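You operate a simulated robot arm through the tools that you are given. There is no shell and no other tool. Be economical: measure what you need, move in short steps, check, and stop when the job is done.

You run a simulated robot arm. Do the job below in one go: nothing can be reset, and whatever is moved stays where it is left.

TASK
Polish the teal block with two full turns of the crank.
Fine: the guard is shut while it turns; stand the block where it stood and leave the guard open.
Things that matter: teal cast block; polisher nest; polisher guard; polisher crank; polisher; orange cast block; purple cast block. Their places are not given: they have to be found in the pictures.

The check looks at the end state, three seconds after you hand in, the way a careful person would. Anything else that was tipped, shoved, dropped, spilled or broken makes it a failure.

THE ROBOT
A 6-joint arm with a two-finger parallel gripper, fixed in place. Base frame: the origin is at the foot of the arm, x ahead of it, y to its left, z up; the work surface is at about z = 0.8. Units: m, rad, N and s.
With the tool pointing down near the work surface it reaches from about 0.44 to 0.86 m from the base axis. Its first joint turns from -2.007 to 2.007 rad. Payload 4.2 kg.
The TCP is the grasp point between the finger pads, 0.023 m short of the fingertips. In the tool frame z runs along the fingers and y along their closing line. Largest opening 0.094 m; finger width 0.038, thickness 0.01; the body of the gripper, 0.054 by 0.096 m, starts 0.039 m behind the TCP.
Orientation is that of the tool frame in the base frame, as [roll, pitch, yaw] about the fixed x, y, z axes, in that order (R = Rz(yaw) Ry(pitch) Rx(roll)). With the fingers straight down and closing along the base's y, the tool's x points along the base's -x, its y along +y and its z along -z.

THE INTERFACE
- The arm moves only by the tool step_arm. Its arguments are lists of equal length, an entry for each row: "delta_pos": the shift along the base's x, y, z in units of 50 mm (1.0 is 50 mm), a list of three; "dr": the turn, a rotation vector about the base's x, y, z in units of 8 degrees (1.0 is 8 degrees), a list of three; "claw": the finger opening in m, from 0 to 0.094. In form: {"delta_pos": [[tx, ty, tz], ...], "dr": [[ax, ay, az], ...], "claw": [claw, ...]}. A call has 1 to 20 rows; each row shifts and turns the commanded pose from where the row before left it. A call with a number of a shift or a turn outside -1 to 1 is refused whole. Rows are played at 5 a second. More than 0.05 m and 0.15 rad between two rows, or a gripper value outside its range, and nothing of the call is played. Where a pose cannot be reached the arm comes as near as it can. A force on the tool above 50 N (or 10 N above the force at the start of the call, whichever is more), or a blocked arm, ends the call early, and 0.2 s more pass. The fingers move at their own pace (about 0.108 m/s each) and stop on an object; they squeeze with about 45 N. The grip force told is the motor's: it shows also when the fingers shut on nothing. Time passes only in rows, and 0.2 s behind the last, so rows that do not move let the fingers close. The reply holds the time, the measured pose of the TCP, the force on the tool along the base axes, the opening and the grip force, in the units named above and with some noise, and new pictures: "show" is both (left out), scene, wrist or none.
- Cameras (640 x 400 px; columns grow to the right, rows downward): "scene" is fixed at [0.4019, 0.6514, 1.4299]; the picture's right is [-0.92, -0.39, 0.00], its down [-0.20, 0.47, -0.86] and it looks along [0.34, -0.79, -0.51] (base axes); focal length 365 px, centre (320, 200). "wrist" rides on the gripper at [-0.039, 0, -0.044] in the tool frame; the picture's right is [0.00, -1.00, 0.00], its down [0.97, 0.00, -0.24] and it looks along [0.24, 0.00, 0.97] (tool axes); focal length 218 px, centre (320, 200).
- raise_lower(by): slides the trunk up (or, below 0, down) by that many m; the arm rides with it, the base frame stays. It gives what a move gives, with no picture.
- pixel_to_xyz(camera, pixels): for up to 12 pixels [column, row] of the newest picture of that camera ("zoom" is the newest enlarged one), the place [x, y, z] in the base frame of the surface seen there, good to about 0.003 m. No time passes.
- close_up(camera, box): a new picture of the part [left, top, right, bottom] of that camera's present view, enlarged. No time passes.
- job_done(): hands the job in; it is judged then, once.

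Work in short steps. Measure before you move; look again where a grasp or a placing could have gone wrong, and mend it. You have 80 turns and 150 pictures in all, those below and enlarged ones among them. Open the gripper and draw the arm clear of the work before you hand the job in, unless the task says otherwise; then end with one line.

The tools are called after "Call:" as name(argument=value, ...) on one line, values as JSON. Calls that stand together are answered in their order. step_arm: Moves the arm, as the interface text tells. Its arguments: {"type":"object","properties":{"delta_pos":{"type":"array","items":{"type":"array","items":{"type":"number"}}},"dr":{"type":"array","items":{"type":"array","items":{"type":"number"}}},"claw":{"type":"array","items":{"type":"number"}},"show":{"type":"string","enum":["both","scene","wrist","none"]}},"required":["delta_pos","dr","claw"]} The other tools are called the same way: raise_lower (by) slides the trunk up or down; pixel_to_xyz (camera, pixels) gives the place of the surface under pixels of a picture; close_up (camera, box) takes an enlarged picture of a part of a camera's view; job_done () hands the job in.

At the start:

```text
time_s: 0.0
tcp_pos: [0.518, -0.3094, 1.1624]
orientation: [-3.14, -0.001, -3.141]
contact_force: [-0.6, 0.7, 0.2]
opening: 0.0942
gripper_force: 0.1
trunk travel left (down, up): [-0.75, 0.24]
```

scene: 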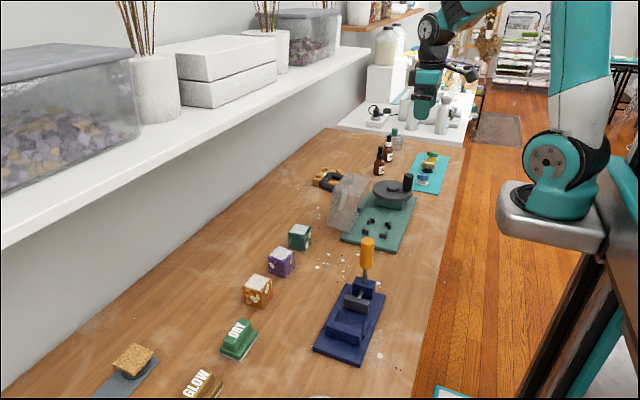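
wrist: 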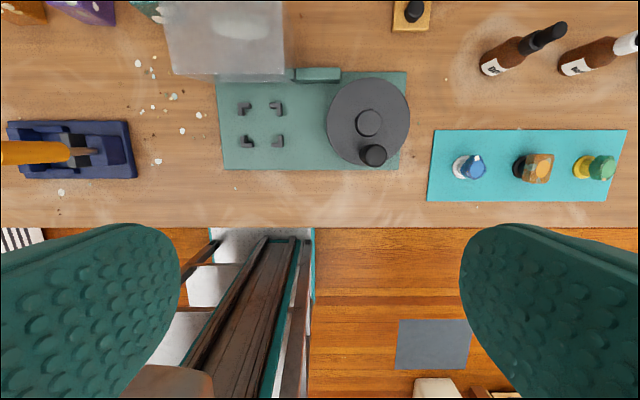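

The polisher (teal plate) is around scene (380,220) with the nest at (378,228), crank disc at (393,195) and open guard at (348,203); the blocks are at (300,237), (281,262), (257,290). I'll enlarge this area.

Call:
close_up(camera="scene", box=[300, 150, 460, 250])

Call:
close_up(camera="scene", box=[230, 210, 358, 310])

Call:
close_up(camera="wrist", box=[150, 0, 430, 180])

Call:
pixel_to_xyz(camera="wrist", pixels=[[368, 122], [373, 154], [244, 108], [278, 108], [244, 142], [278, 142], [261, 125], [316, 75], [220, 30], [222, 165], [404, 75], [285, 40]])

Call:
pixel_to_xyz(camera="scene", pixels=[[300, 229], [293, 243], [307, 243], [281, 254], [257, 282], [408, 177], [408, 185], [390, 187], [348, 180], [335, 215], [360, 215], [370, 177]])

```text
4.00 times, centred on (380, 200) of scene
```

zoom: 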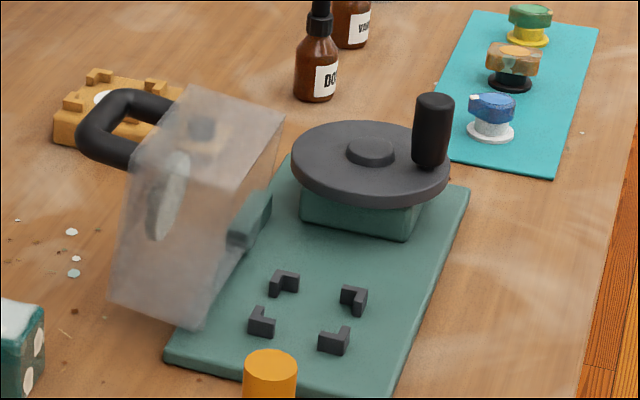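

```text
4.00 times, centred on (294, 260) of scene
```

zoom: 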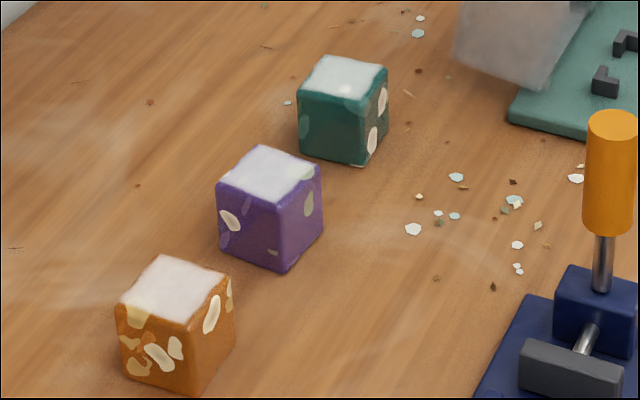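

```text
2.22 times, centred on (290, 90) of wrist
```

zoom: 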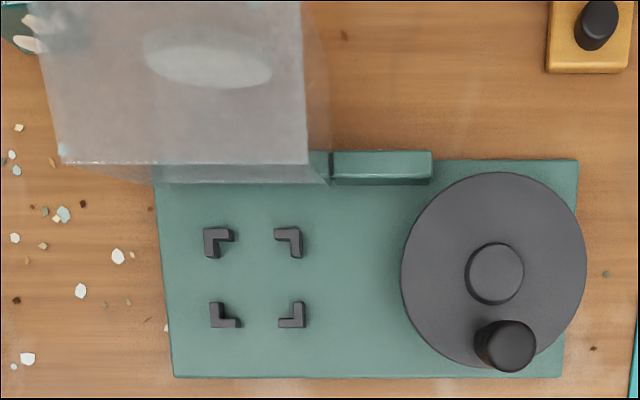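

```text
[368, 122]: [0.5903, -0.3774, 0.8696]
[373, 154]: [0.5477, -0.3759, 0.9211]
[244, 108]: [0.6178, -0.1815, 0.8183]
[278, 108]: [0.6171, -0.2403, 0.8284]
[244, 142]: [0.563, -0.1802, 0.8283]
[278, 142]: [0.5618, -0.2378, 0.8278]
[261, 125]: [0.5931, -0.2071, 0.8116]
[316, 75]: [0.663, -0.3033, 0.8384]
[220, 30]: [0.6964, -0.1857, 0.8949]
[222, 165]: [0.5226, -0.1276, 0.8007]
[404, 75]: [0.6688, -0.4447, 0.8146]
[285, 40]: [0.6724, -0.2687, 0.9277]
```

```text
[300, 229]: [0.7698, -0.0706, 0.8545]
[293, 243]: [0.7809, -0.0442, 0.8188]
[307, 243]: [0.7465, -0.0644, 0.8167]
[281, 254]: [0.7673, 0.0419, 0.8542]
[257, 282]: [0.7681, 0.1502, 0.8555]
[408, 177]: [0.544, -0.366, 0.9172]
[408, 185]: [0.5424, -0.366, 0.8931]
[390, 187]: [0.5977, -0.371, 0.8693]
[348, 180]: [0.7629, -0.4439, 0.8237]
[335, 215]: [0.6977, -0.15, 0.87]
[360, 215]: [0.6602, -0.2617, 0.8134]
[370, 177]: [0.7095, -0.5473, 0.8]
```

I'll move the wrist camera above the guard and teal block for a clear view.

Call:
step_arm(delta_pos=[[0.8, 0.8, 0], [0.8, 0.8, 0], [0.8, 0.8, 0], [0.8, 0.8, 0], [0, 0, 0]], dr=[[0, 0, 0], [0, 0, 0], [0, 0, 0], [0, 0, 0], [0, 0, 0]], claw=[0.094, 0.094, 0.094, 0.094, 0.094])

```text
refused: row 1 steps farther than a row can; nothing moved
```

The diagonal step exceeded 50 mm; I'll use smaller rows.

Call:
step_arm(delta_pos=[[0.64, 0.64, 0], [0.64, 0.64, 0], [0.64, 0.64, 0], [0.64, 0.64, 0], [0.64, 0.64, 0], [0, 0, 0]], dr=[[0, 0, 0], [0, 0, 0], [0, 0, 0], [0, 0, 0], [0, 0, 0], [0, 0, 0]], claw=[0.094, 0.094, 0.094, 0.094, 0.094, 0.094])

```text
time_s: 1.4
tcp_pos: [0.6803, -0.1476, 1.1632]
orientation: [-3.141, 0.0, 3.139]
contact_force: [0.4, 0.3, 0.6]
opening: 0.094
gripper_force: 0.1
trunk travel left (down, up): [-0.75, 0.24]
```

scene: 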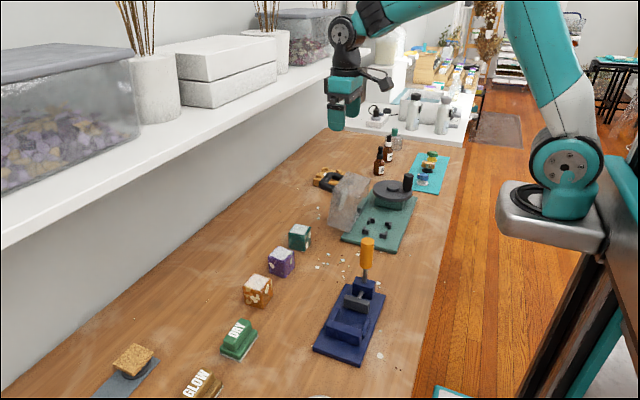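
wrist: 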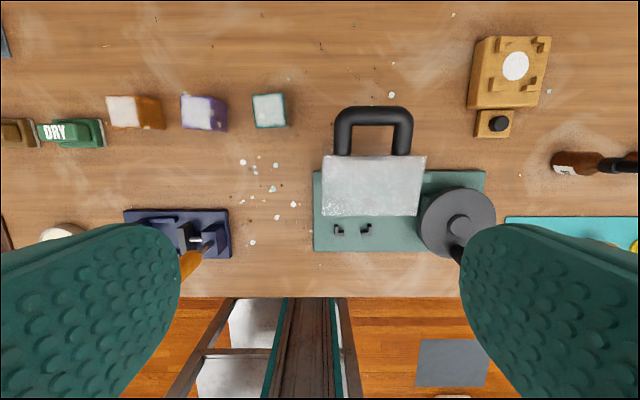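

The guard's handle is at wrist (373,130), teal block at (270,110). I'll measure both.

Call:
close_up(camera="wrist", box=[300, 90, 500, 260])

Call:
close_up(camera="wrist", box=[170, 70, 310, 150])

Call:
pixel_to_xyz(camera="wrist", pixels=[[375, 113], [345, 113], [406, 113], [343, 130], [403, 135], [325, 158], [425, 158], [323, 214], [417, 214], [372, 158], [372, 185], [440, 182]])

Call:
pixel_to_xyz(camera="wrist", pixels=[[254, 96], [283, 94], [286, 124], [257, 127], [270, 110], [210, 95], [228, 130], [286, 98]])

```text
2.35 times, centred on (400, 175) of wrist
```

zoom: 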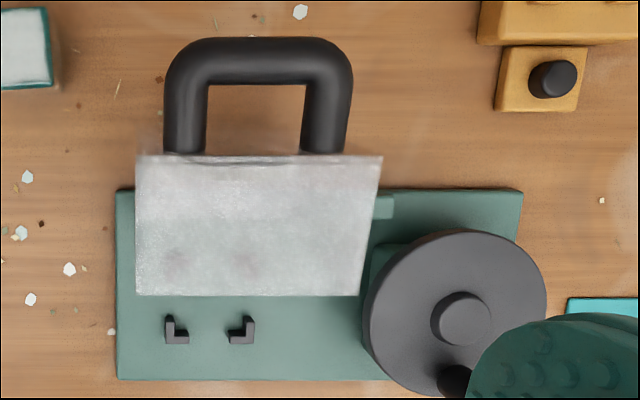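

```text
4.57 times, centred on (240, 110) of wrist
```

zoom: 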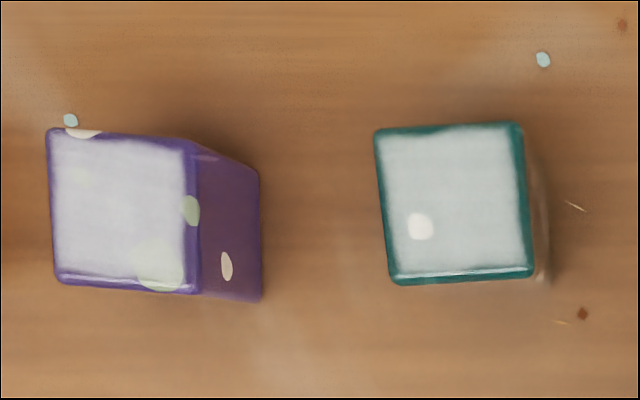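

```text
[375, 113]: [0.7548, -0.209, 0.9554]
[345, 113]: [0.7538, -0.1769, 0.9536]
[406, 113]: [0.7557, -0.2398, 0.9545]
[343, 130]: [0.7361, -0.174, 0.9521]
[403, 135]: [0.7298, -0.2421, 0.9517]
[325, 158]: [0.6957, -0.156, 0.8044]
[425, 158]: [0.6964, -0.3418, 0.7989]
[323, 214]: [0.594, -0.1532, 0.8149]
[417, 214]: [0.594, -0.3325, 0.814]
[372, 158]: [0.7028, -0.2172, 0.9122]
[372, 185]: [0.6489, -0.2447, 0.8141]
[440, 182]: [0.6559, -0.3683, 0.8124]
```

```text
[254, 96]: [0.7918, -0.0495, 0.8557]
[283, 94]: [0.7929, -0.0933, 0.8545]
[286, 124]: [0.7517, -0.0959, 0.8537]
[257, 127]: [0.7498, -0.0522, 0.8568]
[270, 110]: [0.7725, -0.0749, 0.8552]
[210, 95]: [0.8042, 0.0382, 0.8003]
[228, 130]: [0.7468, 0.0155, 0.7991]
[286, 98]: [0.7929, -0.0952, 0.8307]
```

Block top centre ≈ (0.7715,-0.0727), about 45 mm wide, top z 0.855, yaw about +3.5°. I'll move above it with the gripper turned slightly and partly open.

Call:
step_arm(delta_pos=[[0.608, 0.5, 0], [0.608, 0.5, 0], [0.608, 0.5, 0], [0, 0, -0.85], [0, 0, -0.85], [0, 0, -0.85], [0, 0, -0.85], [0, 0, -0.85], [0, 0, 0]], dr=[[0, 0, 0.44], [0, 0, 0], [0, 0, 0], [0, 0, 0], [0, 0, 0], [0, 0, 0], [0, 0, 0], [0, 0, 0], [0, 0, 0]], claw=[0.075, 0.075, 0.075, 0.075, 0.075, 0.075, 0.075, 0.075, 0.075])

```text
time_s: 3.4
tcp_pos: [0.7688, -0.0714, 0.9485]
orientation: [3.141, 0.001, -3.08]
contact_force: [0.4, -0.4, 1.4]
opening: 0.0749
gripper_force: 0.0
trunk travel left (down, up): [-0.75, 0.24]
```

scene: 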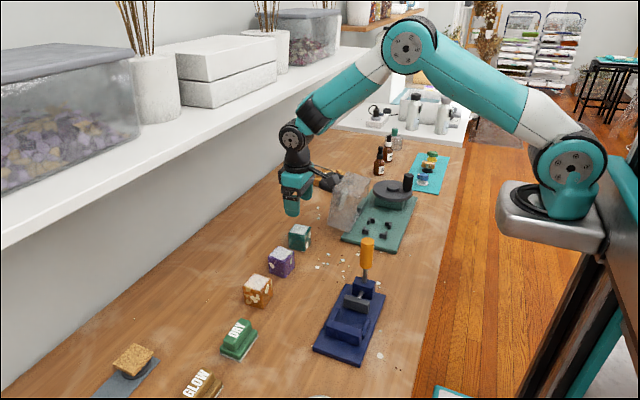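
wrist: 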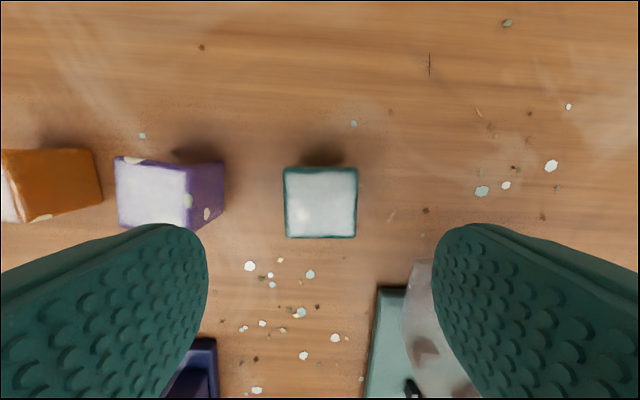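

The block looks square to the gripper and centred at column 321. I'll re-measure the corners at this range.

Call:
pixel_to_xyz(camera="wrist", pixels=[[286, 170], [355, 170], [355, 235], [287, 235], [320, 203], [180, 165]])

Call:
close_up(camera="wrist", box=[256, 150, 384, 250])

```text
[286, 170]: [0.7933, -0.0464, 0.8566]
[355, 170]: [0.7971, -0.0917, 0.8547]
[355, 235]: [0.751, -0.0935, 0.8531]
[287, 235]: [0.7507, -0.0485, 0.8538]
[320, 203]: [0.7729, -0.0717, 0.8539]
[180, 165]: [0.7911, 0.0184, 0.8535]
```

```text
4.00 times, centred on (320, 200) of wrist
```

zoom: 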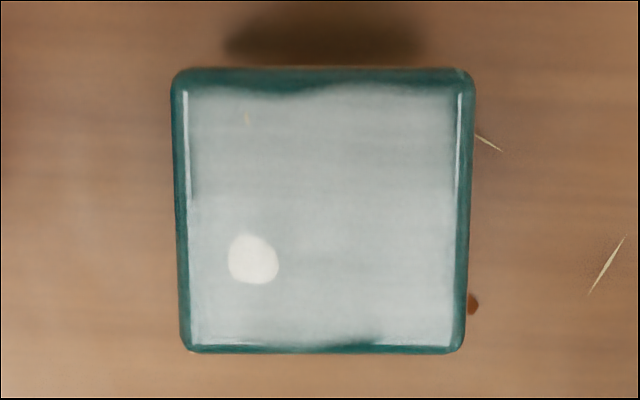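

Block centre (0.773,-0.070), yaw 0.061. I descend to TCP z≈0.843 (grip high on the block) and close.

Call:
step_arm(delta_pos=[[0.074, 0.014, -0.5], [0, 0, -0.6], [0, 0, -0.6], [0, 0, -0.41], [0, 0, 0], [0, 0, 0], [0, 0, 0]], dr=[[0, 0, 0], [0, 0, 0], [0, 0, 0], [0, 0, 0], [0, 0, 0], [0, 0, 0], [0, 0, 0]], claw=[0.075, 0.075, 0.075, 0.075, 0.075, 0.03, 0.03])

```text
time_s: 5.0
tcp_pos: [0.7724, -0.0735, 0.8442]
orientation: [-3.141, 0.0, -3.082]
contact_force: [0.7, -0.6, 0.8]
opening: 0.0496
gripper_force: 45.1
trunk travel left (down, up): [-0.75, 0.24]
```

scene: 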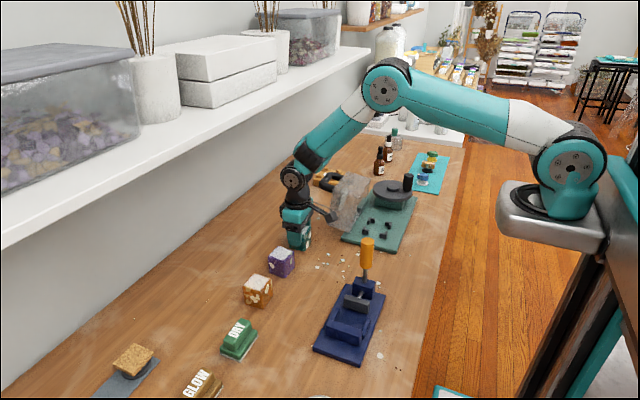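
wrist: 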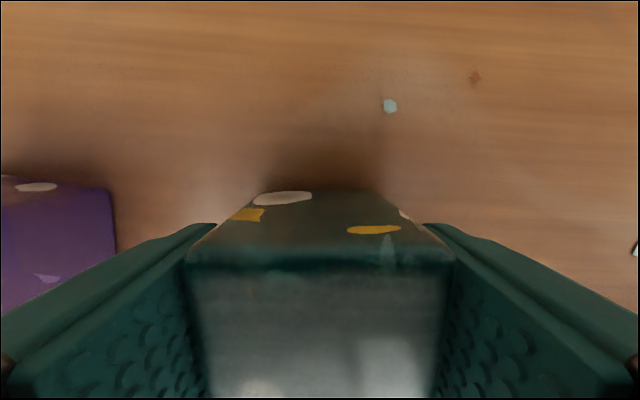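

Gripped at 49.6 mm. Lift straight up to about 1.05 and carry it above the nest, squaring the yaw, then look at the nest.

Call:
step_arm(delta_pos=[[0, 0, 0.4], [0, 0, 0.9], [0, 0, 0.9], [0, 0, 0.9], [0, 0, 0.9], [-0.73, -0.546, 0], [-0.73, -0.546, 0], [-0.73, -0.546, 0], [-0.73, -0.546, 0], [-0.73, -0.546, 0], [0, 0, 0]], dr=[[0, 0, 0], [0, 0, 0], [0, 0, 0], [0, 0, 0], [0, 0, 0], [0, 0, -0.44], [0, 0, 0], [0, 0, 0], [0, 0, 0], [0, 0, 0], [0, 0, 0]], claw=[0.03, 0.03, 0.03, 0.03, 0.03, 0.03, 0.03, 0.03, 0.03, 0.03, 0.03])

Call:
close_up(camera="scene", box=[320, 150, 448, 250])

Call:
pixel_to_xyz(camera="zoom", pixels=[[240, 290], [300, 300]])

```text
time_s: 7.4
tcp_pos: [0.5916, -0.2104, 1.0452]
orientation: [3.141, 0.001, -3.141]
contact_force: [0.7, 0.0, -0.7]
opening: 0.0299
gripper_force: 0.0
trunk travel left (down, up): [-0.75, 0.24]
```

scene: 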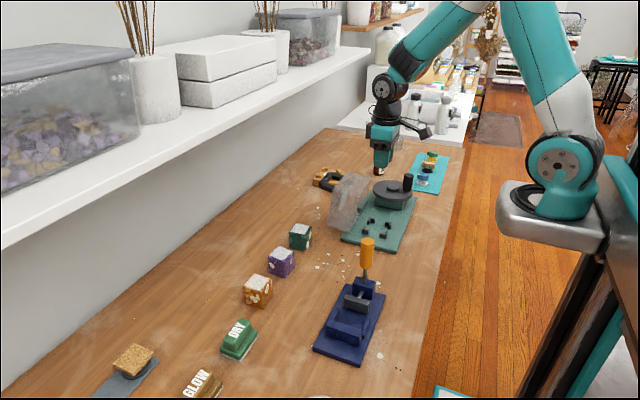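
wrist: 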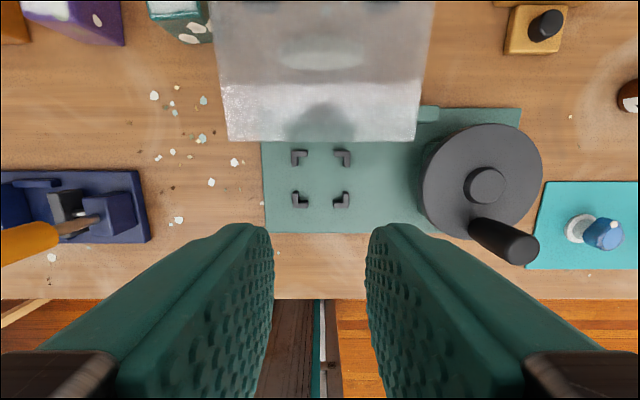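

```text
4.00 times, centred on (384, 200) of scene
```

zoom: 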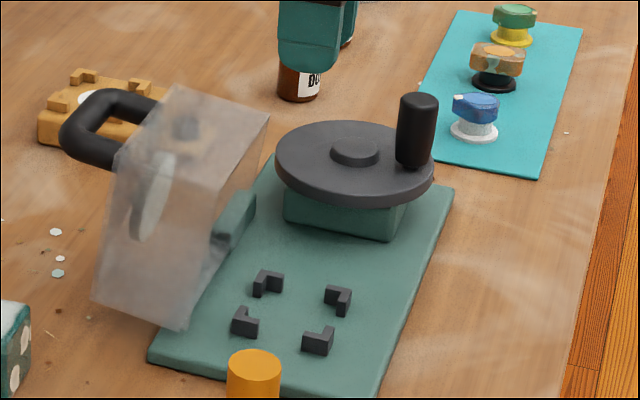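

```text
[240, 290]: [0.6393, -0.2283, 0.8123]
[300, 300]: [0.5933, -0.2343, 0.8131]
```

The opening is 0.030: the block slipped out and still stands near its place (scene (300,237)). I'll check how it stands, and use this view to measure the nest and crank.

Call:
close_up(camera="scene", box=[236, 210, 364, 290])

Call:
pixel_to_xyz(camera="scene", pixels=[[300, 229], [297, 224], [311, 226], [306, 236], [289, 234]])

Call:
close_up(camera="wrist", box=[256, 120, 384, 220])

Call:
pixel_to_xyz(camera="zoom", pixels=[[183, 122], [255, 155], [400, 155], [470, 122], [185, 350], [260, 290], [400, 290], [465, 350], [325, 200], [40, 440]])

Call:
pixel_to_xyz(camera="wrist", pixels=[[487, 183], [523, 250], [510, 245], [480, 225], [228, 135], [416, 135], [322, 100]])

```text
5.00 times, centred on (300, 250) of scene
```

zoom: 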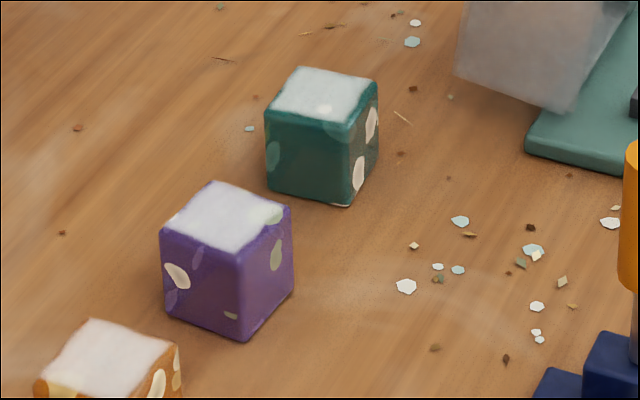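

```text
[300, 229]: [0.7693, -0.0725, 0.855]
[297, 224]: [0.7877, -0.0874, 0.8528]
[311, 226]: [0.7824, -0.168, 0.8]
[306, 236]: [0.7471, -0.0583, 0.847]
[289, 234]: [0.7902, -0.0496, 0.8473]
```

```text
4.00 times, centred on (320, 170) of wrist
```

zoom: 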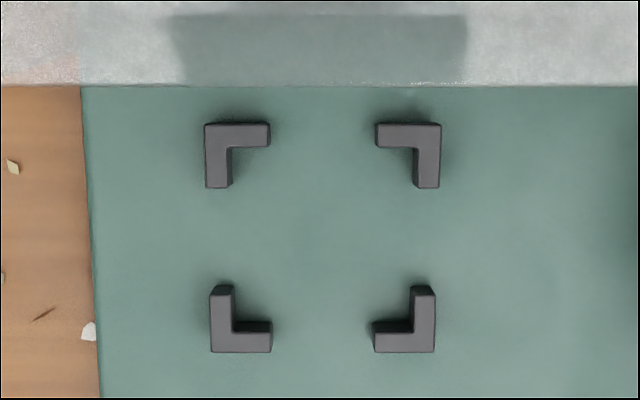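

```text
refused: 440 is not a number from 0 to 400
```

```text
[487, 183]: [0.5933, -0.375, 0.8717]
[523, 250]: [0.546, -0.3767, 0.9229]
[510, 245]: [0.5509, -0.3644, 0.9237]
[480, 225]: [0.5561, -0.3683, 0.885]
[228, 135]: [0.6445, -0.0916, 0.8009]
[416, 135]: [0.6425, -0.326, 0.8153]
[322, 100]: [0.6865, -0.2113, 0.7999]
```

The block still stands upright at its place (it slid out at the start of the lift). Now the bracket corners in the zoom.

Call:
pixel_to_xyz(camera="zoom", pixels=[[218, 136], [428, 136], [222, 340], [424, 340], [262, 134], [384, 134], [264, 342], [381, 342], [323, 235], [218, 180], [428, 180], [100, 390]])

```text
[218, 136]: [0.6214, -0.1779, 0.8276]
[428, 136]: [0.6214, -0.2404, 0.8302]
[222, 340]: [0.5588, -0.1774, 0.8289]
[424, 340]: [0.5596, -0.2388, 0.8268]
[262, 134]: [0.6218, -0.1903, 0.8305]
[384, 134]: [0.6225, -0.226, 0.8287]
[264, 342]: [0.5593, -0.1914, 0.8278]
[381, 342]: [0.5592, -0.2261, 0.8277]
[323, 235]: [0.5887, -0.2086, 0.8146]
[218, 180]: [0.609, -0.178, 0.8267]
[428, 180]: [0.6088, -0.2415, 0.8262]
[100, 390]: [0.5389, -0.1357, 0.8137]
```

Nest centre is (0.590,-0.209), inner opening ~54 mm, bracket tops 0.828, plate 0.813. I go back over the block and look again.

Call:
step_arm(delta_pos=[[0.73, 0.55, 0], [0.73, 0.55, 0], [0.73, 0.55, 0], [0.73, 0.55, 0], [0.73, 0.55, 0], [0, 0, -0.9], [0, 0, -0.9], [0, 0, 0]], dr=[[0, 0, 0.44], [0, 0, 0], [0, 0, 0], [0, 0, 0], [0, 0, 0], [0, 0, 0], [0, 0, 0], [0, 0, 0]], claw=[0.075, 0.075, 0.075, 0.075, 0.075, 0.075, 0.075, 0.075], show="wrist")

Call:
close_up(camera="wrist", box=[256, 150, 384, 250])

Call:
pixel_to_xyz(camera="wrist", pixels=[[286, 170], [355, 170], [355, 233], [287, 233], [320, 203]])

```text
time_s: 9.2
tcp_pos: [0.7736, -0.0689, 0.9523]
orientation: [3.142, 0.001, -3.078]
contact_force: [0.1, -0.1, -0.9]
opening: 0.0751
gripper_force: 0.1
trunk travel left (down, up): [-0.75, 0.24]
```

wrist: 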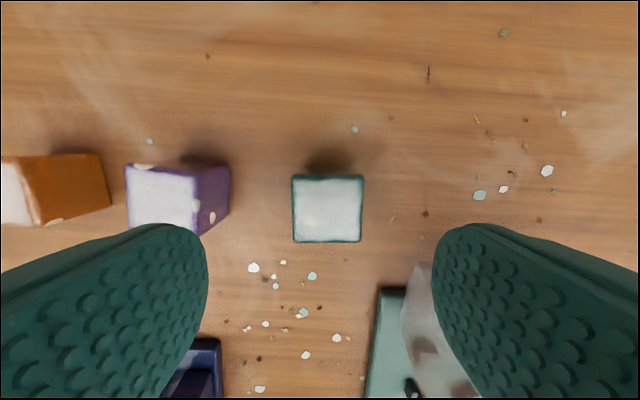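

```text
4.00 times, centred on (320, 200) of wrist
```

zoom: 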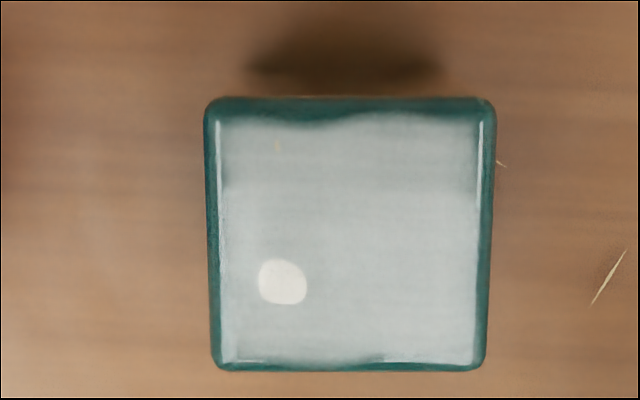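

```text
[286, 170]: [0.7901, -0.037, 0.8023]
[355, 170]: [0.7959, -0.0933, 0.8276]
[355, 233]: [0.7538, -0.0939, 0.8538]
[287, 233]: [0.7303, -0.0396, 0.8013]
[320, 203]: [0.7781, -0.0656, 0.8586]
```

The block is where it was, within about a millimetre. I descend 2 mm deeper, close fully for longer, then lift slowly to test.

Call:
step_arm(delta_pos=[[-0.02, -0.08, -0.5], [0, 0, -0.6], [0, 0, -0.6], [0, 0, -0.5], [0, 0, 0], [0, 0, 0], [0, 0, 0], [0, 0, 0], [0, 0, 0]], dr=[[0, 0, 0], [0, 0, 0], [0, 0, 0], [0, 0, 0], [0, 0, 0], [0, 0, 0], [0, 0, 0], [0, 0, 0], [0, 0, 0]], claw=[0.075, 0.075, 0.075, 0.075, 0.075, 0.0, 0.0, 0.0, 0.0], show="none")

Call:
step_arm(delta_pos=[[0, 0, 0.04], [0, 0, 0.06], [0, 0, 0.06], [0, 0, 0.06], [0, 0, 0.08], [0, 0, 0.1], [0, 0, 0]], dr=[[0, 0, 0], [0, 0, 0], [0, 0, 0], [0, 0, 0], [0, 0, 0], [0, 0, 0], [0, 0, 0]], claw=[0, 0, 0, 0, 0, 0, 0])

```text
time_s: 11.2
tcp_pos: [0.7727, -0.0757, 0.8439]
orientation: [-3.142, 0.001, -3.08]
contact_force: [0.0, 0.0, -0.3]
opening: 0.0495
gripper_force: 45.4
trunk travel left (down, up): [-0.75, 0.24]
```

```text
time_s: 12.8
tcp_pos: [0.7726, -0.0753, 0.8639]
orientation: [-3.141, 0.001, -3.08]
contact_force: [-0.1, -0.7, -0.9]
opening: 0.0496
gripper_force: 45.1
trunk travel left (down, up): [-0.75, 0.24]
```

scene: 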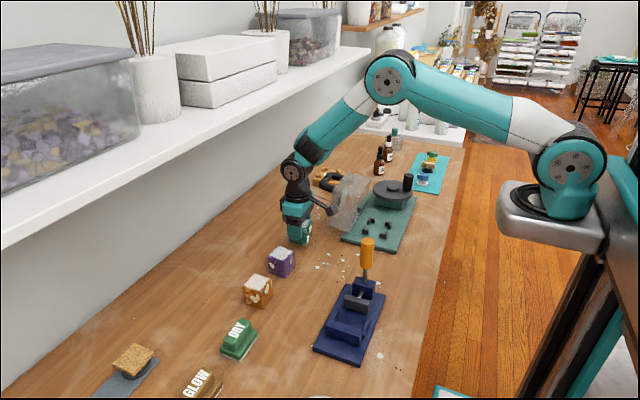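
wrist: 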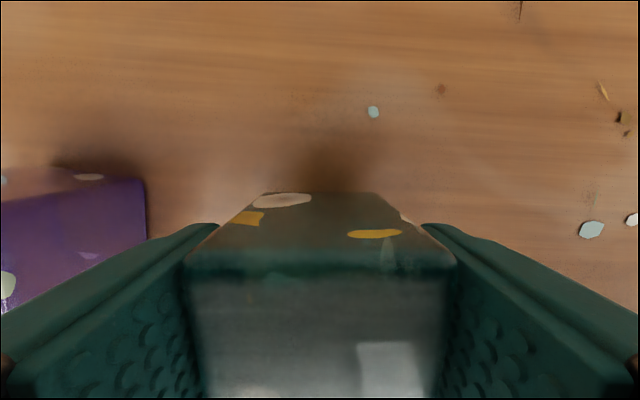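

The block is held and raised. I continue slowly upward with a check of the opening.

Call:
step_arm(delta_pos=[[0, 0, 0.1], [0, 0, 0.2], [0, 0, 0.3], [0, 0, 0.3], [0, 0, 0.3], [0, 0, 0.3], [0, 0, 0.3], [0, 0, 0.3], [0, 0, 0.3], [0, 0, 0.3], [0, 0, 0.3], [0, 0, 0.3], [0, 0, 0.2], [0, 0, 0.1], [0, 0, 0]], dr=[[0, 0, 0], [0, 0, 0], [0, 0, 0], [0, 0, 0], [0, 0, 0], [0, 0, 0], [0, 0, 0], [0, 0, 0], [0, 0, 0], [0, 0, 0], [0, 0, 0], [0, 0, 0], [0, 0, 0], [0, 0, 0], [0, 0, 0]], claw=[0, 0, 0, 0, 0, 0, 0, 0, 0, 0, 0, 0, 0, 0, 0])

```text
time_s: 16.0
tcp_pos: [0.7717, -0.0747, 1.0429]
orientation: [3.14, 0.0, -3.081]
contact_force: [0.1, -0.1, -0.9]
opening: 0.0496
gripper_force: 44.7
trunk travel left (down, up): [-0.75, 0.24]
```

scene: 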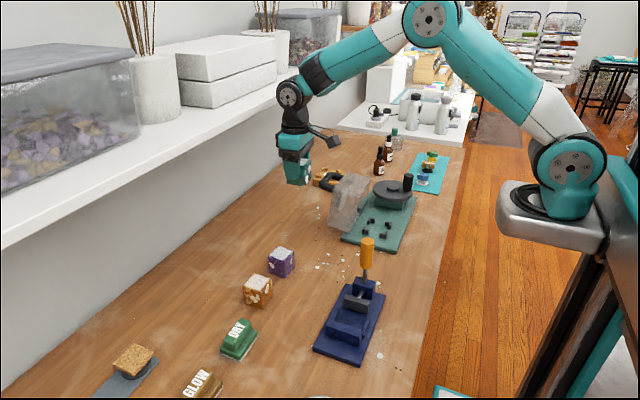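
wrist: 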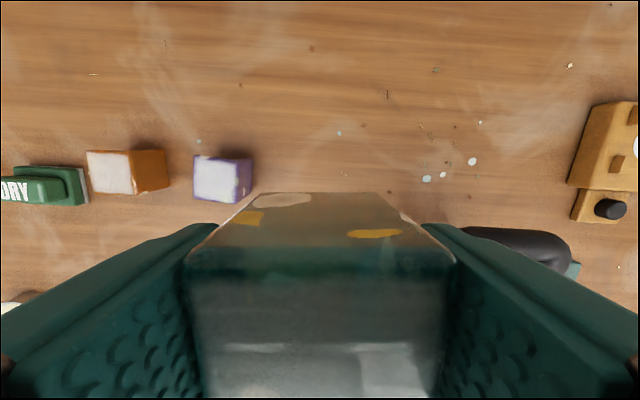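

Held firmly. Carry gently to above the nest, squaring the yaw.

Call:
step_arm(delta_pos=[[-0.303, -0.224, 0], [-0.303, -0.224, 0], [-0.303, -0.224, 0], [-0.303, -0.224, 0], [-0.303, -0.224, 0], [-0.303, -0.224, 0], [-0.303, -0.224, 0], [-0.303, -0.224, 0], [-0.303, -0.224, 0], [-0.303, -0.224, 0], [-0.303, -0.224, 0], [-0.303, -0.224, 0], [0, 0, 0], [0, 0, 0]], dr=[[0, 0, -0.036], [0, 0, -0.036], [0, 0, -0.036], [0, 0, -0.036], [0, 0, -0.036], [0, 0, -0.036], [0, 0, -0.036], [0, 0, -0.036], [0, 0, -0.036], [0, 0, -0.036], [0, 0, -0.036], [0, 0, -0.036], [0, 0, 0], [0, 0, 0]], claw=[0, 0, 0, 0, 0, 0, 0, 0, 0, 0, 0, 0, 0, 0], show="scene")

Call:
close_up(camera="scene", box=[320, 130, 448, 250])

```text
time_s: 19.0
tcp_pos: [0.5897, -0.2107, 1.0445]
orientation: [3.141, -0.001, 3.141]
contact_force: [-0.9, -0.3, -1.1]
opening: 0.0498
gripper_force: 45.4
trunk travel left (down, up): [-0.75, 0.24]
```

scene: 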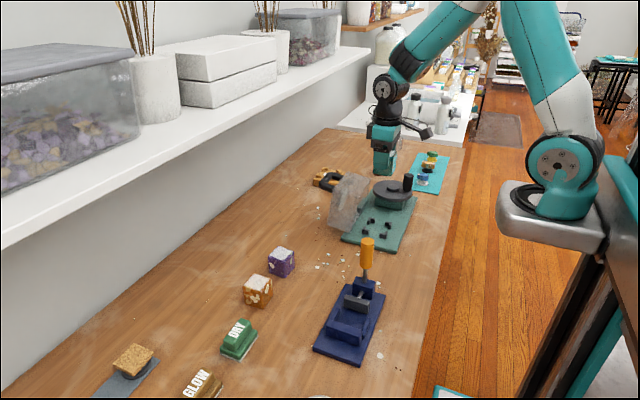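

```text
3.33 times, centred on (384, 190) of scene
```

zoom: 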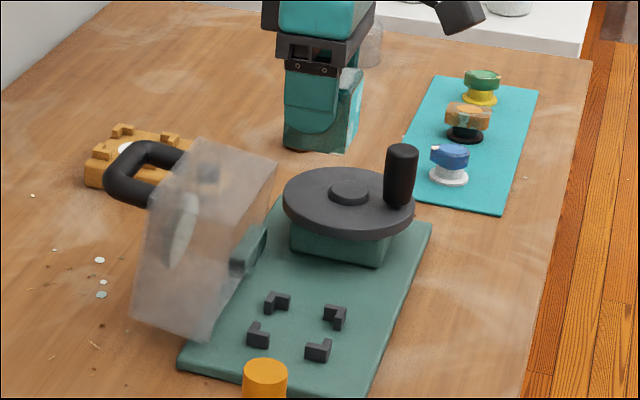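

Now lower to just above the brackets (block bottom ~0.843) and check the alignment.

Call:
step_arm(delta_pos=[[0, 0.02, -0.3], [0, 0, -0.3], [0, 0, -0.4], [0, 0, -0.4], [0, 0, -0.4], [0, 0, -0.4], [0, 0, -0.4], [0, 0, -0.3], [0, 0, -0.3], [0, 0, 0]], dr=[[0, 0, 0], [0, 0, 0], [0, 0, 0], [0, 0, 0], [0, 0, 0], [0, 0, 0], [0, 0, 0], [0, 0, 0], [0, 0, 0], [0, 0, 0]], claw=[0, 0, 0, 0, 0, 0, 0, 0, 0, 0])

Call:
close_up(camera="scene", box=[330, 180, 420, 250])

```text
time_s: 20.9
tcp_pos: [0.5957, -0.2097, 0.8979]
orientation: [-3.139, 0.024, -3.141]
contact_force: [-4.2, 4.4, 33.5]
opening: 0.0495
gripper_force: 45.3
trunk travel left (down, up): [-0.75, 0.24]
stopped in row 9: the force on the tool passed its limit (the readings are from after the stop); the commanded pose is now the measured one
```

scene: 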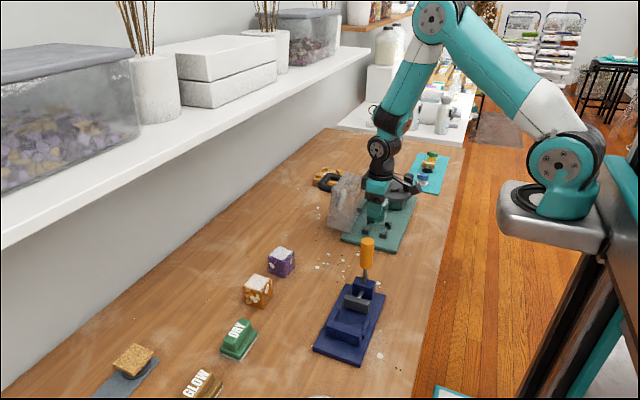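
wrist: 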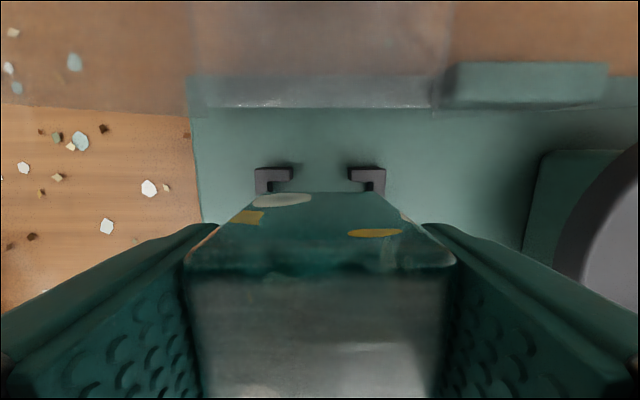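

```text
5.71 times, centred on (375, 215) of scene
```

zoom: 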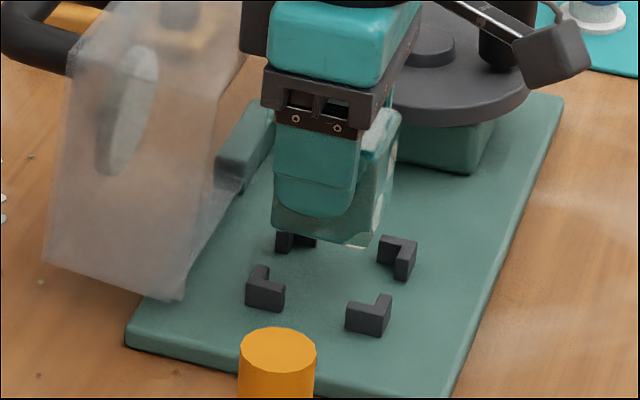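

A force of 33 N stopped the descent. The dark box protruding from the wrist at scene (~415,188) appears near the crank knob; I'll measure what is touching.

Call:
pixel_to_xyz(camera="zoom", pixels=[[555, 60], [575, 45], [530, 55], [490, 25], [495, 45], [450, 10], [410, 40], [390, 15], [60, 250], [235, 30], [345, 90]])

Call:
close_up(camera="scene", box=[360, 120, 440, 200])

```text
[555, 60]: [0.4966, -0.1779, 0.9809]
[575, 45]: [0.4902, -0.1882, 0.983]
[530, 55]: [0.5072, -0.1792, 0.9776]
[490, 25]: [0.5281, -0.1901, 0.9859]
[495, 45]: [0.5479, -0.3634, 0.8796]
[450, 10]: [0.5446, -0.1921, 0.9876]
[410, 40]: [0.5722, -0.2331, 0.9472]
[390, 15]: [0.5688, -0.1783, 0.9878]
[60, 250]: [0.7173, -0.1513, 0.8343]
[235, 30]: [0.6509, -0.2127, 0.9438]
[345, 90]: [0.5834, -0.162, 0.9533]
```

```text
5.00 times, centred on (400, 160) of scene
```

zoom: 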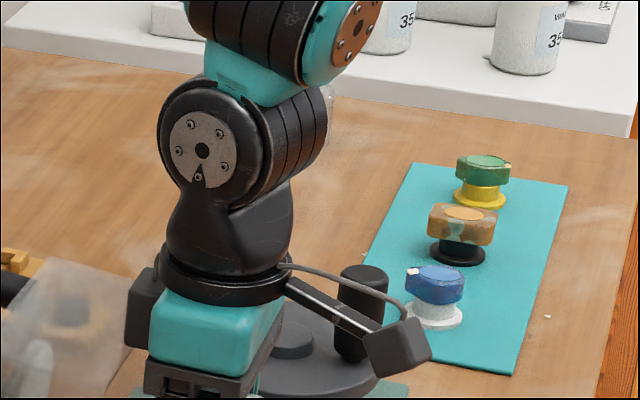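

The +x-side camera housing (≈(0.65,-0.21,0.944)) rests on the open guard's edge. I'll lift off, straighten the small tilt, and turn the gripper -90° so the housing points to -y instead.

Call:
step_arm(delta_pos=[[0, 0, 0.1], [0, 0, 0.2], [0, 0, 0.3], [-0.11, 0, 0.4], [0, 0, 0.4], [0, 0, 0.4], [0, 0, 0.4], [0, 0, 0.4], [0, 0, 0.3], [0, 0, 0]], dr=[[0, 0, 0], [0, 0, 0], [0, 0.172, 0], [0, 0, 0], [0, 0, 0], [0, 0, 0], [0, 0, 0], [0, 0, 0], [0, 0, 0], [0, 0, 0]], claw=[0, 0, 0, 0, 0, 0, 0, 0, 0, 0])

Call:
close_up(camera="scene", box=[310, 150, 438, 250])

Call:
pixel_to_xyz(camera="zoom", pixels=[[110, 290], [160, 140], [215, 90], [305, 115], [255, 210], [230, 325], [140, 95], [120, 140], [180, 92]])

```text
time_s: 23.1
tcp_pos: [0.5878, -0.2101, 1.0401]
orientation: [-3.139, -0.01, 3.141]
contact_force: [0.1, 0.1, -1.4]
opening: 0.0497
gripper_force: 44.8
trunk travel left (down, up): [-0.75, 0.24]
```

scene: 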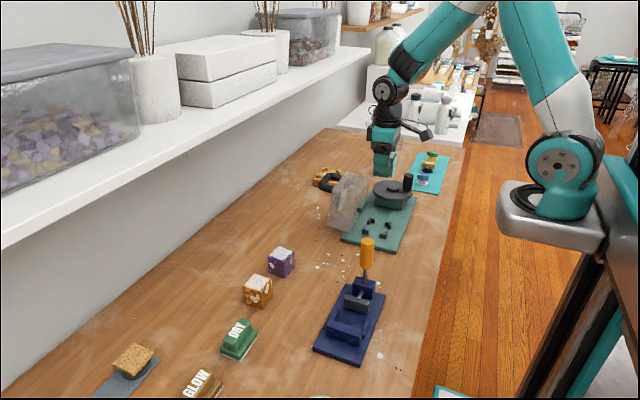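
wrist: 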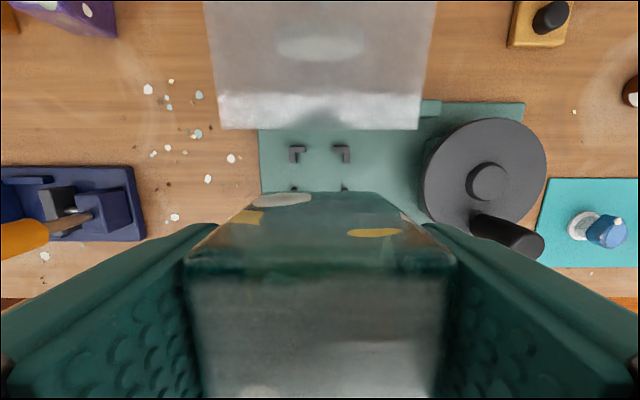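

```text
4.00 times, centred on (374, 200) of scene
```

zoom: 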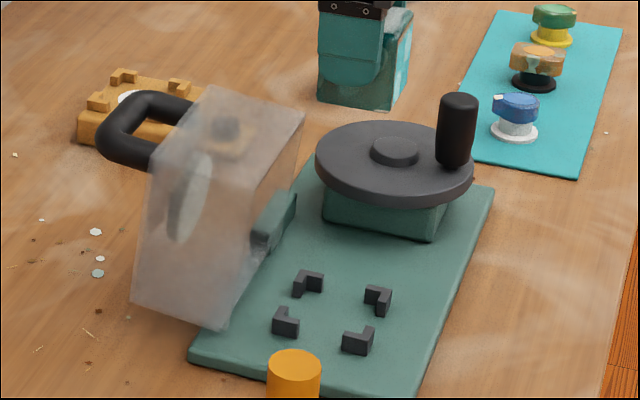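

```text
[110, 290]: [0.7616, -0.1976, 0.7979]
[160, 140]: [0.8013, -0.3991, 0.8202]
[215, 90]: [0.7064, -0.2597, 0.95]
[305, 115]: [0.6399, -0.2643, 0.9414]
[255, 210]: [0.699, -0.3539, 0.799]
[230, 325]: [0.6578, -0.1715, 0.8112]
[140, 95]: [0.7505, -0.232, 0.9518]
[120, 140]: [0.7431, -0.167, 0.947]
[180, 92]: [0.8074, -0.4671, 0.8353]
```

The guard's edge reaches (0.640, z 0.941), too close for the upright wrist. I'll set the block back in its place and regrip it with the tool leaning toward the base (pivoting about the closing line), which keeps the block upright and the housing clear. First carry it back.

Call:
step_arm(delta_pos=[[0.308, 0.227, 0], [0.308, 0.227, 0], [0.308, 0.227, 0], [0.308, 0.227, 0], [0.308, 0.227, 0], [0.308, 0.227, 0], [0.308, 0.227, 0], [0.308, 0.227, 0], [0.308, 0.227, 0], [0.308, 0.227, 0], [0.308, 0.227, 0], [0.308, 0.227, 0], [0, 0, 0], [0, 0, -0.4], [0, 0, -0.6], [0, 0, -0.6], [0, 0, -0.6], [0, 0, -0.6], [0, 0, -0.4], [0, 0, 0]], dr=[[0, -0.072, 0.036], [0, 0, 0.036], [0, 0, 0.036], [0, 0, 0.036], [0, 0, 0.036], [0, 0, 0.036], [0, 0, 0.036], [0, 0, 0.036], [0, 0, 0.036], [0, 0, 0.036], [0, 0, 0.036], [0, 0, 0.036], [0, 0, 0], [0, 0, 0], [0, 0, 0], [0, 0, 0], [0, 0, 0], [0, 0, 0], [0, 0, 0], [0, 0, 0]], claw=[0, 0, 0, 0, 0, 0, 0, 0, 0, 0, 0, 0, 0, 0, 0, 0, 0, 0, 0, 0])

```text
time_s: 27.4
tcp_pos: [0.774, -0.0748, 0.8813]
orientation: [-3.139, 0.003, -3.078]
contact_force: [0.2, -0.4, -2.1]
opening: 0.0494
gripper_force: 44.8
trunk travel left (down, up): [-0.75, 0.24]
```

scene: 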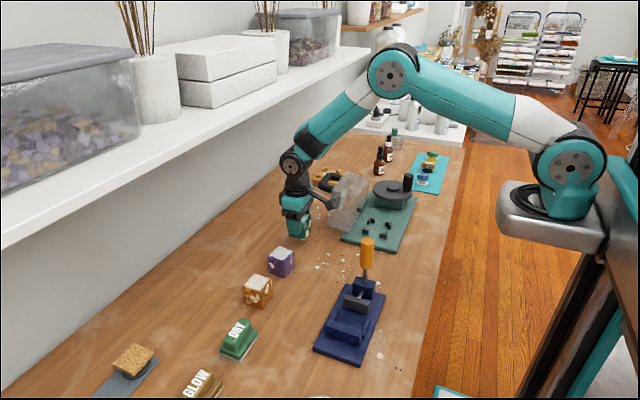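
wrist: 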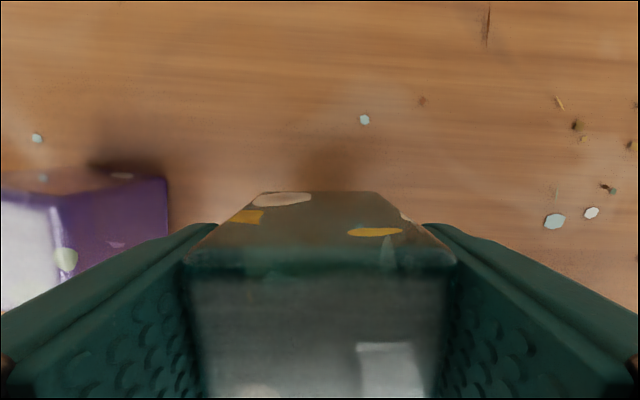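

Now lower the last 37 mm gently and release.

Call:
step_arm(delta_pos=[[-0.025, 0, -0.3], [0, 0, -0.2], [0, 0, -0.12], [0, 0, -0.06], [0, 0, -0.05], [0, 0, 0], [0, 0, 0], [0, 0, 0]], dr=[[0, 0, 0], [0, 0, 0], [0, 0, 0], [0, 0, 0], [0, 0, 0], [0, 0, 0], [0, 0, 0], [0, 0, 0]], claw=[0, 0, 0, 0, 0, 0, 0.065, 0.075])

```text
time_s: 29.1
tcp_pos: [0.7735, -0.0757, 0.8434]
orientation: [-3.139, 0.001, -3.08]
contact_force: [0.1, 0.6, -0.2]
opening: 0.0749
gripper_force: 0.1
trunk travel left (down, up): [-0.75, 0.24]
```

scene: 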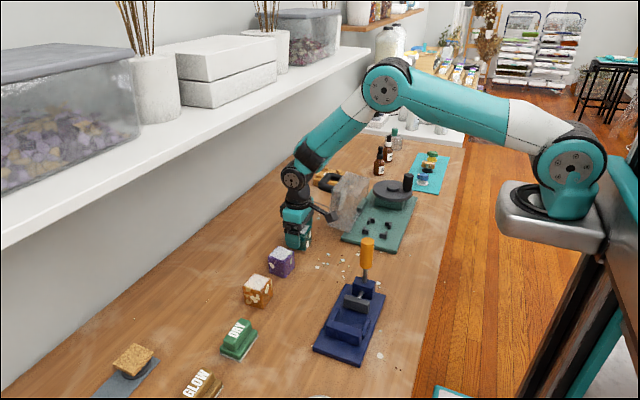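
wrist: 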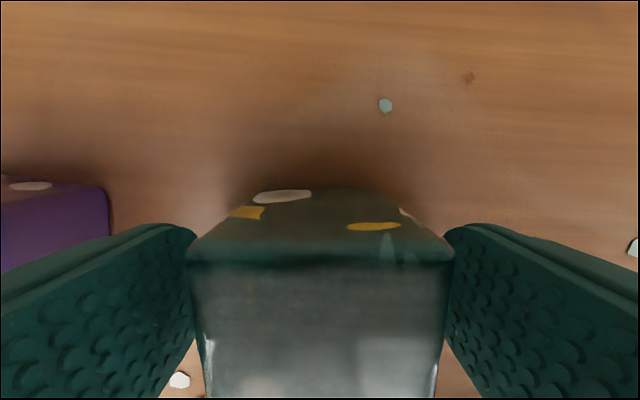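

Set down cleanly. Now tilt the tool about its closing line by ~22° (top toward the base), raise 6 mm, and grip again.

Call:
step_arm(delta_pos=[[0, 0, 0.12], [0, 0, 0], [0, 0, 0], [0, 0, 0], [0, 0, 0], [0, 0, 0]], dr=[[0.043, -0.699, 0], [0.043, -0.699, 0], [0.043, -0.699, 0], [0.043, -0.699, 0], [0, 0, 0], [0, 0, 0]], claw=[0.075, 0.075, 0.075, 0.075, 0.075, 0.075])

Call:
close_up(camera="scene", box=[260, 150, 388, 250])

```text
time_s: 30.6
tcp_pos: [0.7721, -0.075, 0.8495]
orientation: [-3.14, 0.393, -3.079]
contact_force: [0.7, -0.6, -0.2]
opening: 0.0752
gripper_force: 0.1
trunk travel left (down, up): [-0.75, 0.24]
```

scene: 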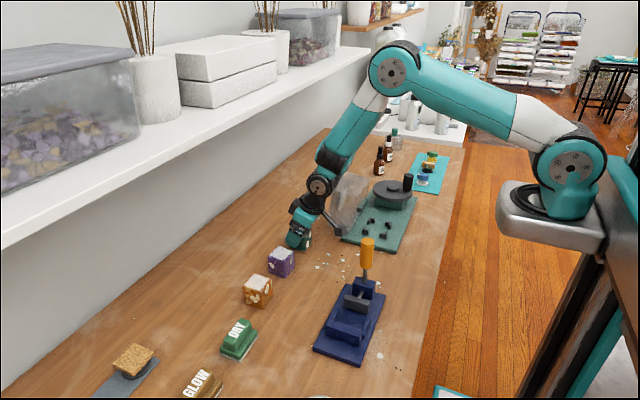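
wrist: 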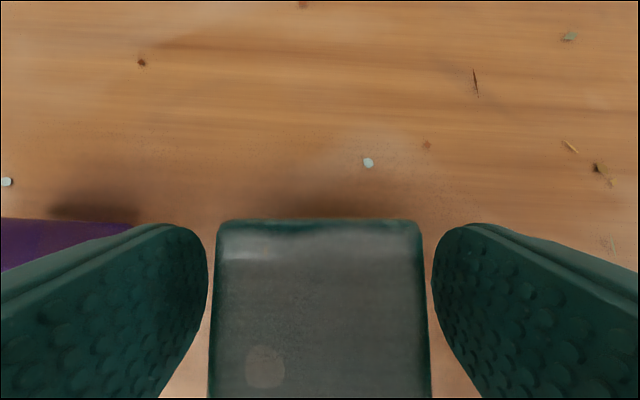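

```text
4.00 times, centred on (324, 200) of scene
```

zoom: 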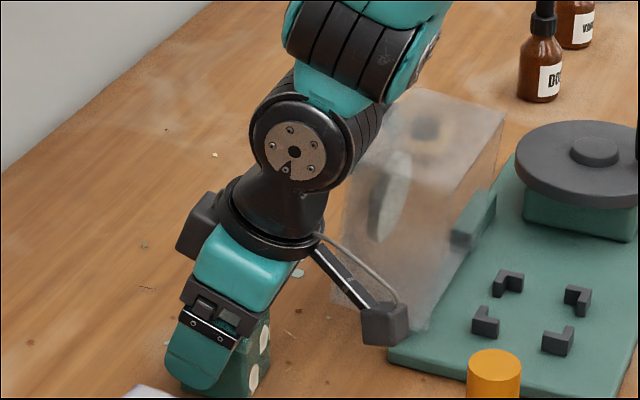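

Tilted 22.5° cleanly with the block centred. Close and lift slowly.

Call:
step_arm(delta_pos=[[0, 0, 0], [0, 0, 0], [0, 0, 0], [0, 0, 0.04], [0, 0, 0.06], [0, 0, 0.08], [0, 0, 0.1], [0, 0, 0.2], [0, 0, 0.3], [0, 0, 0.3], [0, 0, 0.3], [0, 0, 0.4], [0, 0, 0.4], [0, 0, 0.4], [0, 0, 0.4], [0, 0, 0.4], [0, 0, 0.3], [0, 0, 0]], dr=[[0, 0, 0], [0, 0, 0], [0, 0, 0], [0, 0, 0], [0, 0, 0], [0, 0, 0], [0, 0, 0], [0, 0, 0], [0, 0, 0], [0, 0, 0], [0, 0, 0], [0, 0, 0], [0, 0, 0], [0, 0, 0], [0, 0, 0], [0, 0, 0], [0, 0, 0], [0, 0, 0]], claw=[0, 0, 0, 0, 0, 0, 0, 0, 0, 0, 0, 0, 0, 0, 0, 0, 0, 0])

Call:
close_up(camera="scene", box=[250, 130, 378, 230])

```text
time_s: 34.4
tcp_pos: [0.7734, -0.0745, 1.0325]
orientation: [-3.137, 0.391, -3.081]
contact_force: [-0.2, 0.0, -1.1]
opening: 0.0499
gripper_force: 44.9
trunk travel left (down, up): [-0.75, 0.24]
```

scene: 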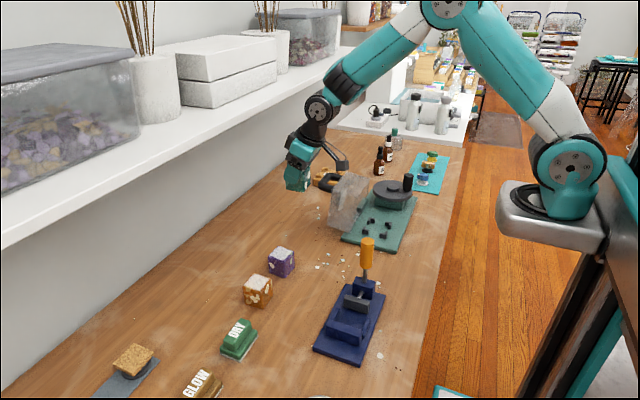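
wrist: 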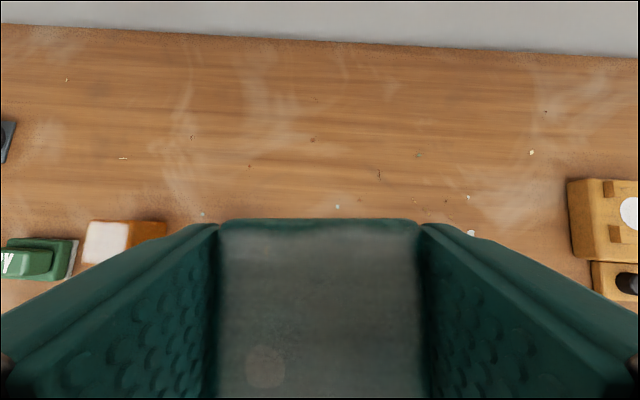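

```text
4.00 times, centred on (314, 180) of scene
```

zoom: 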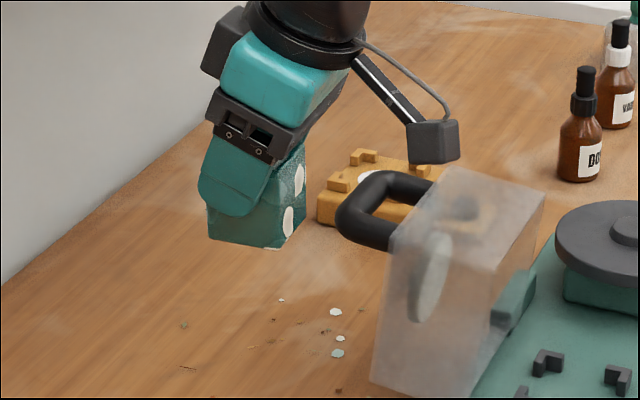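

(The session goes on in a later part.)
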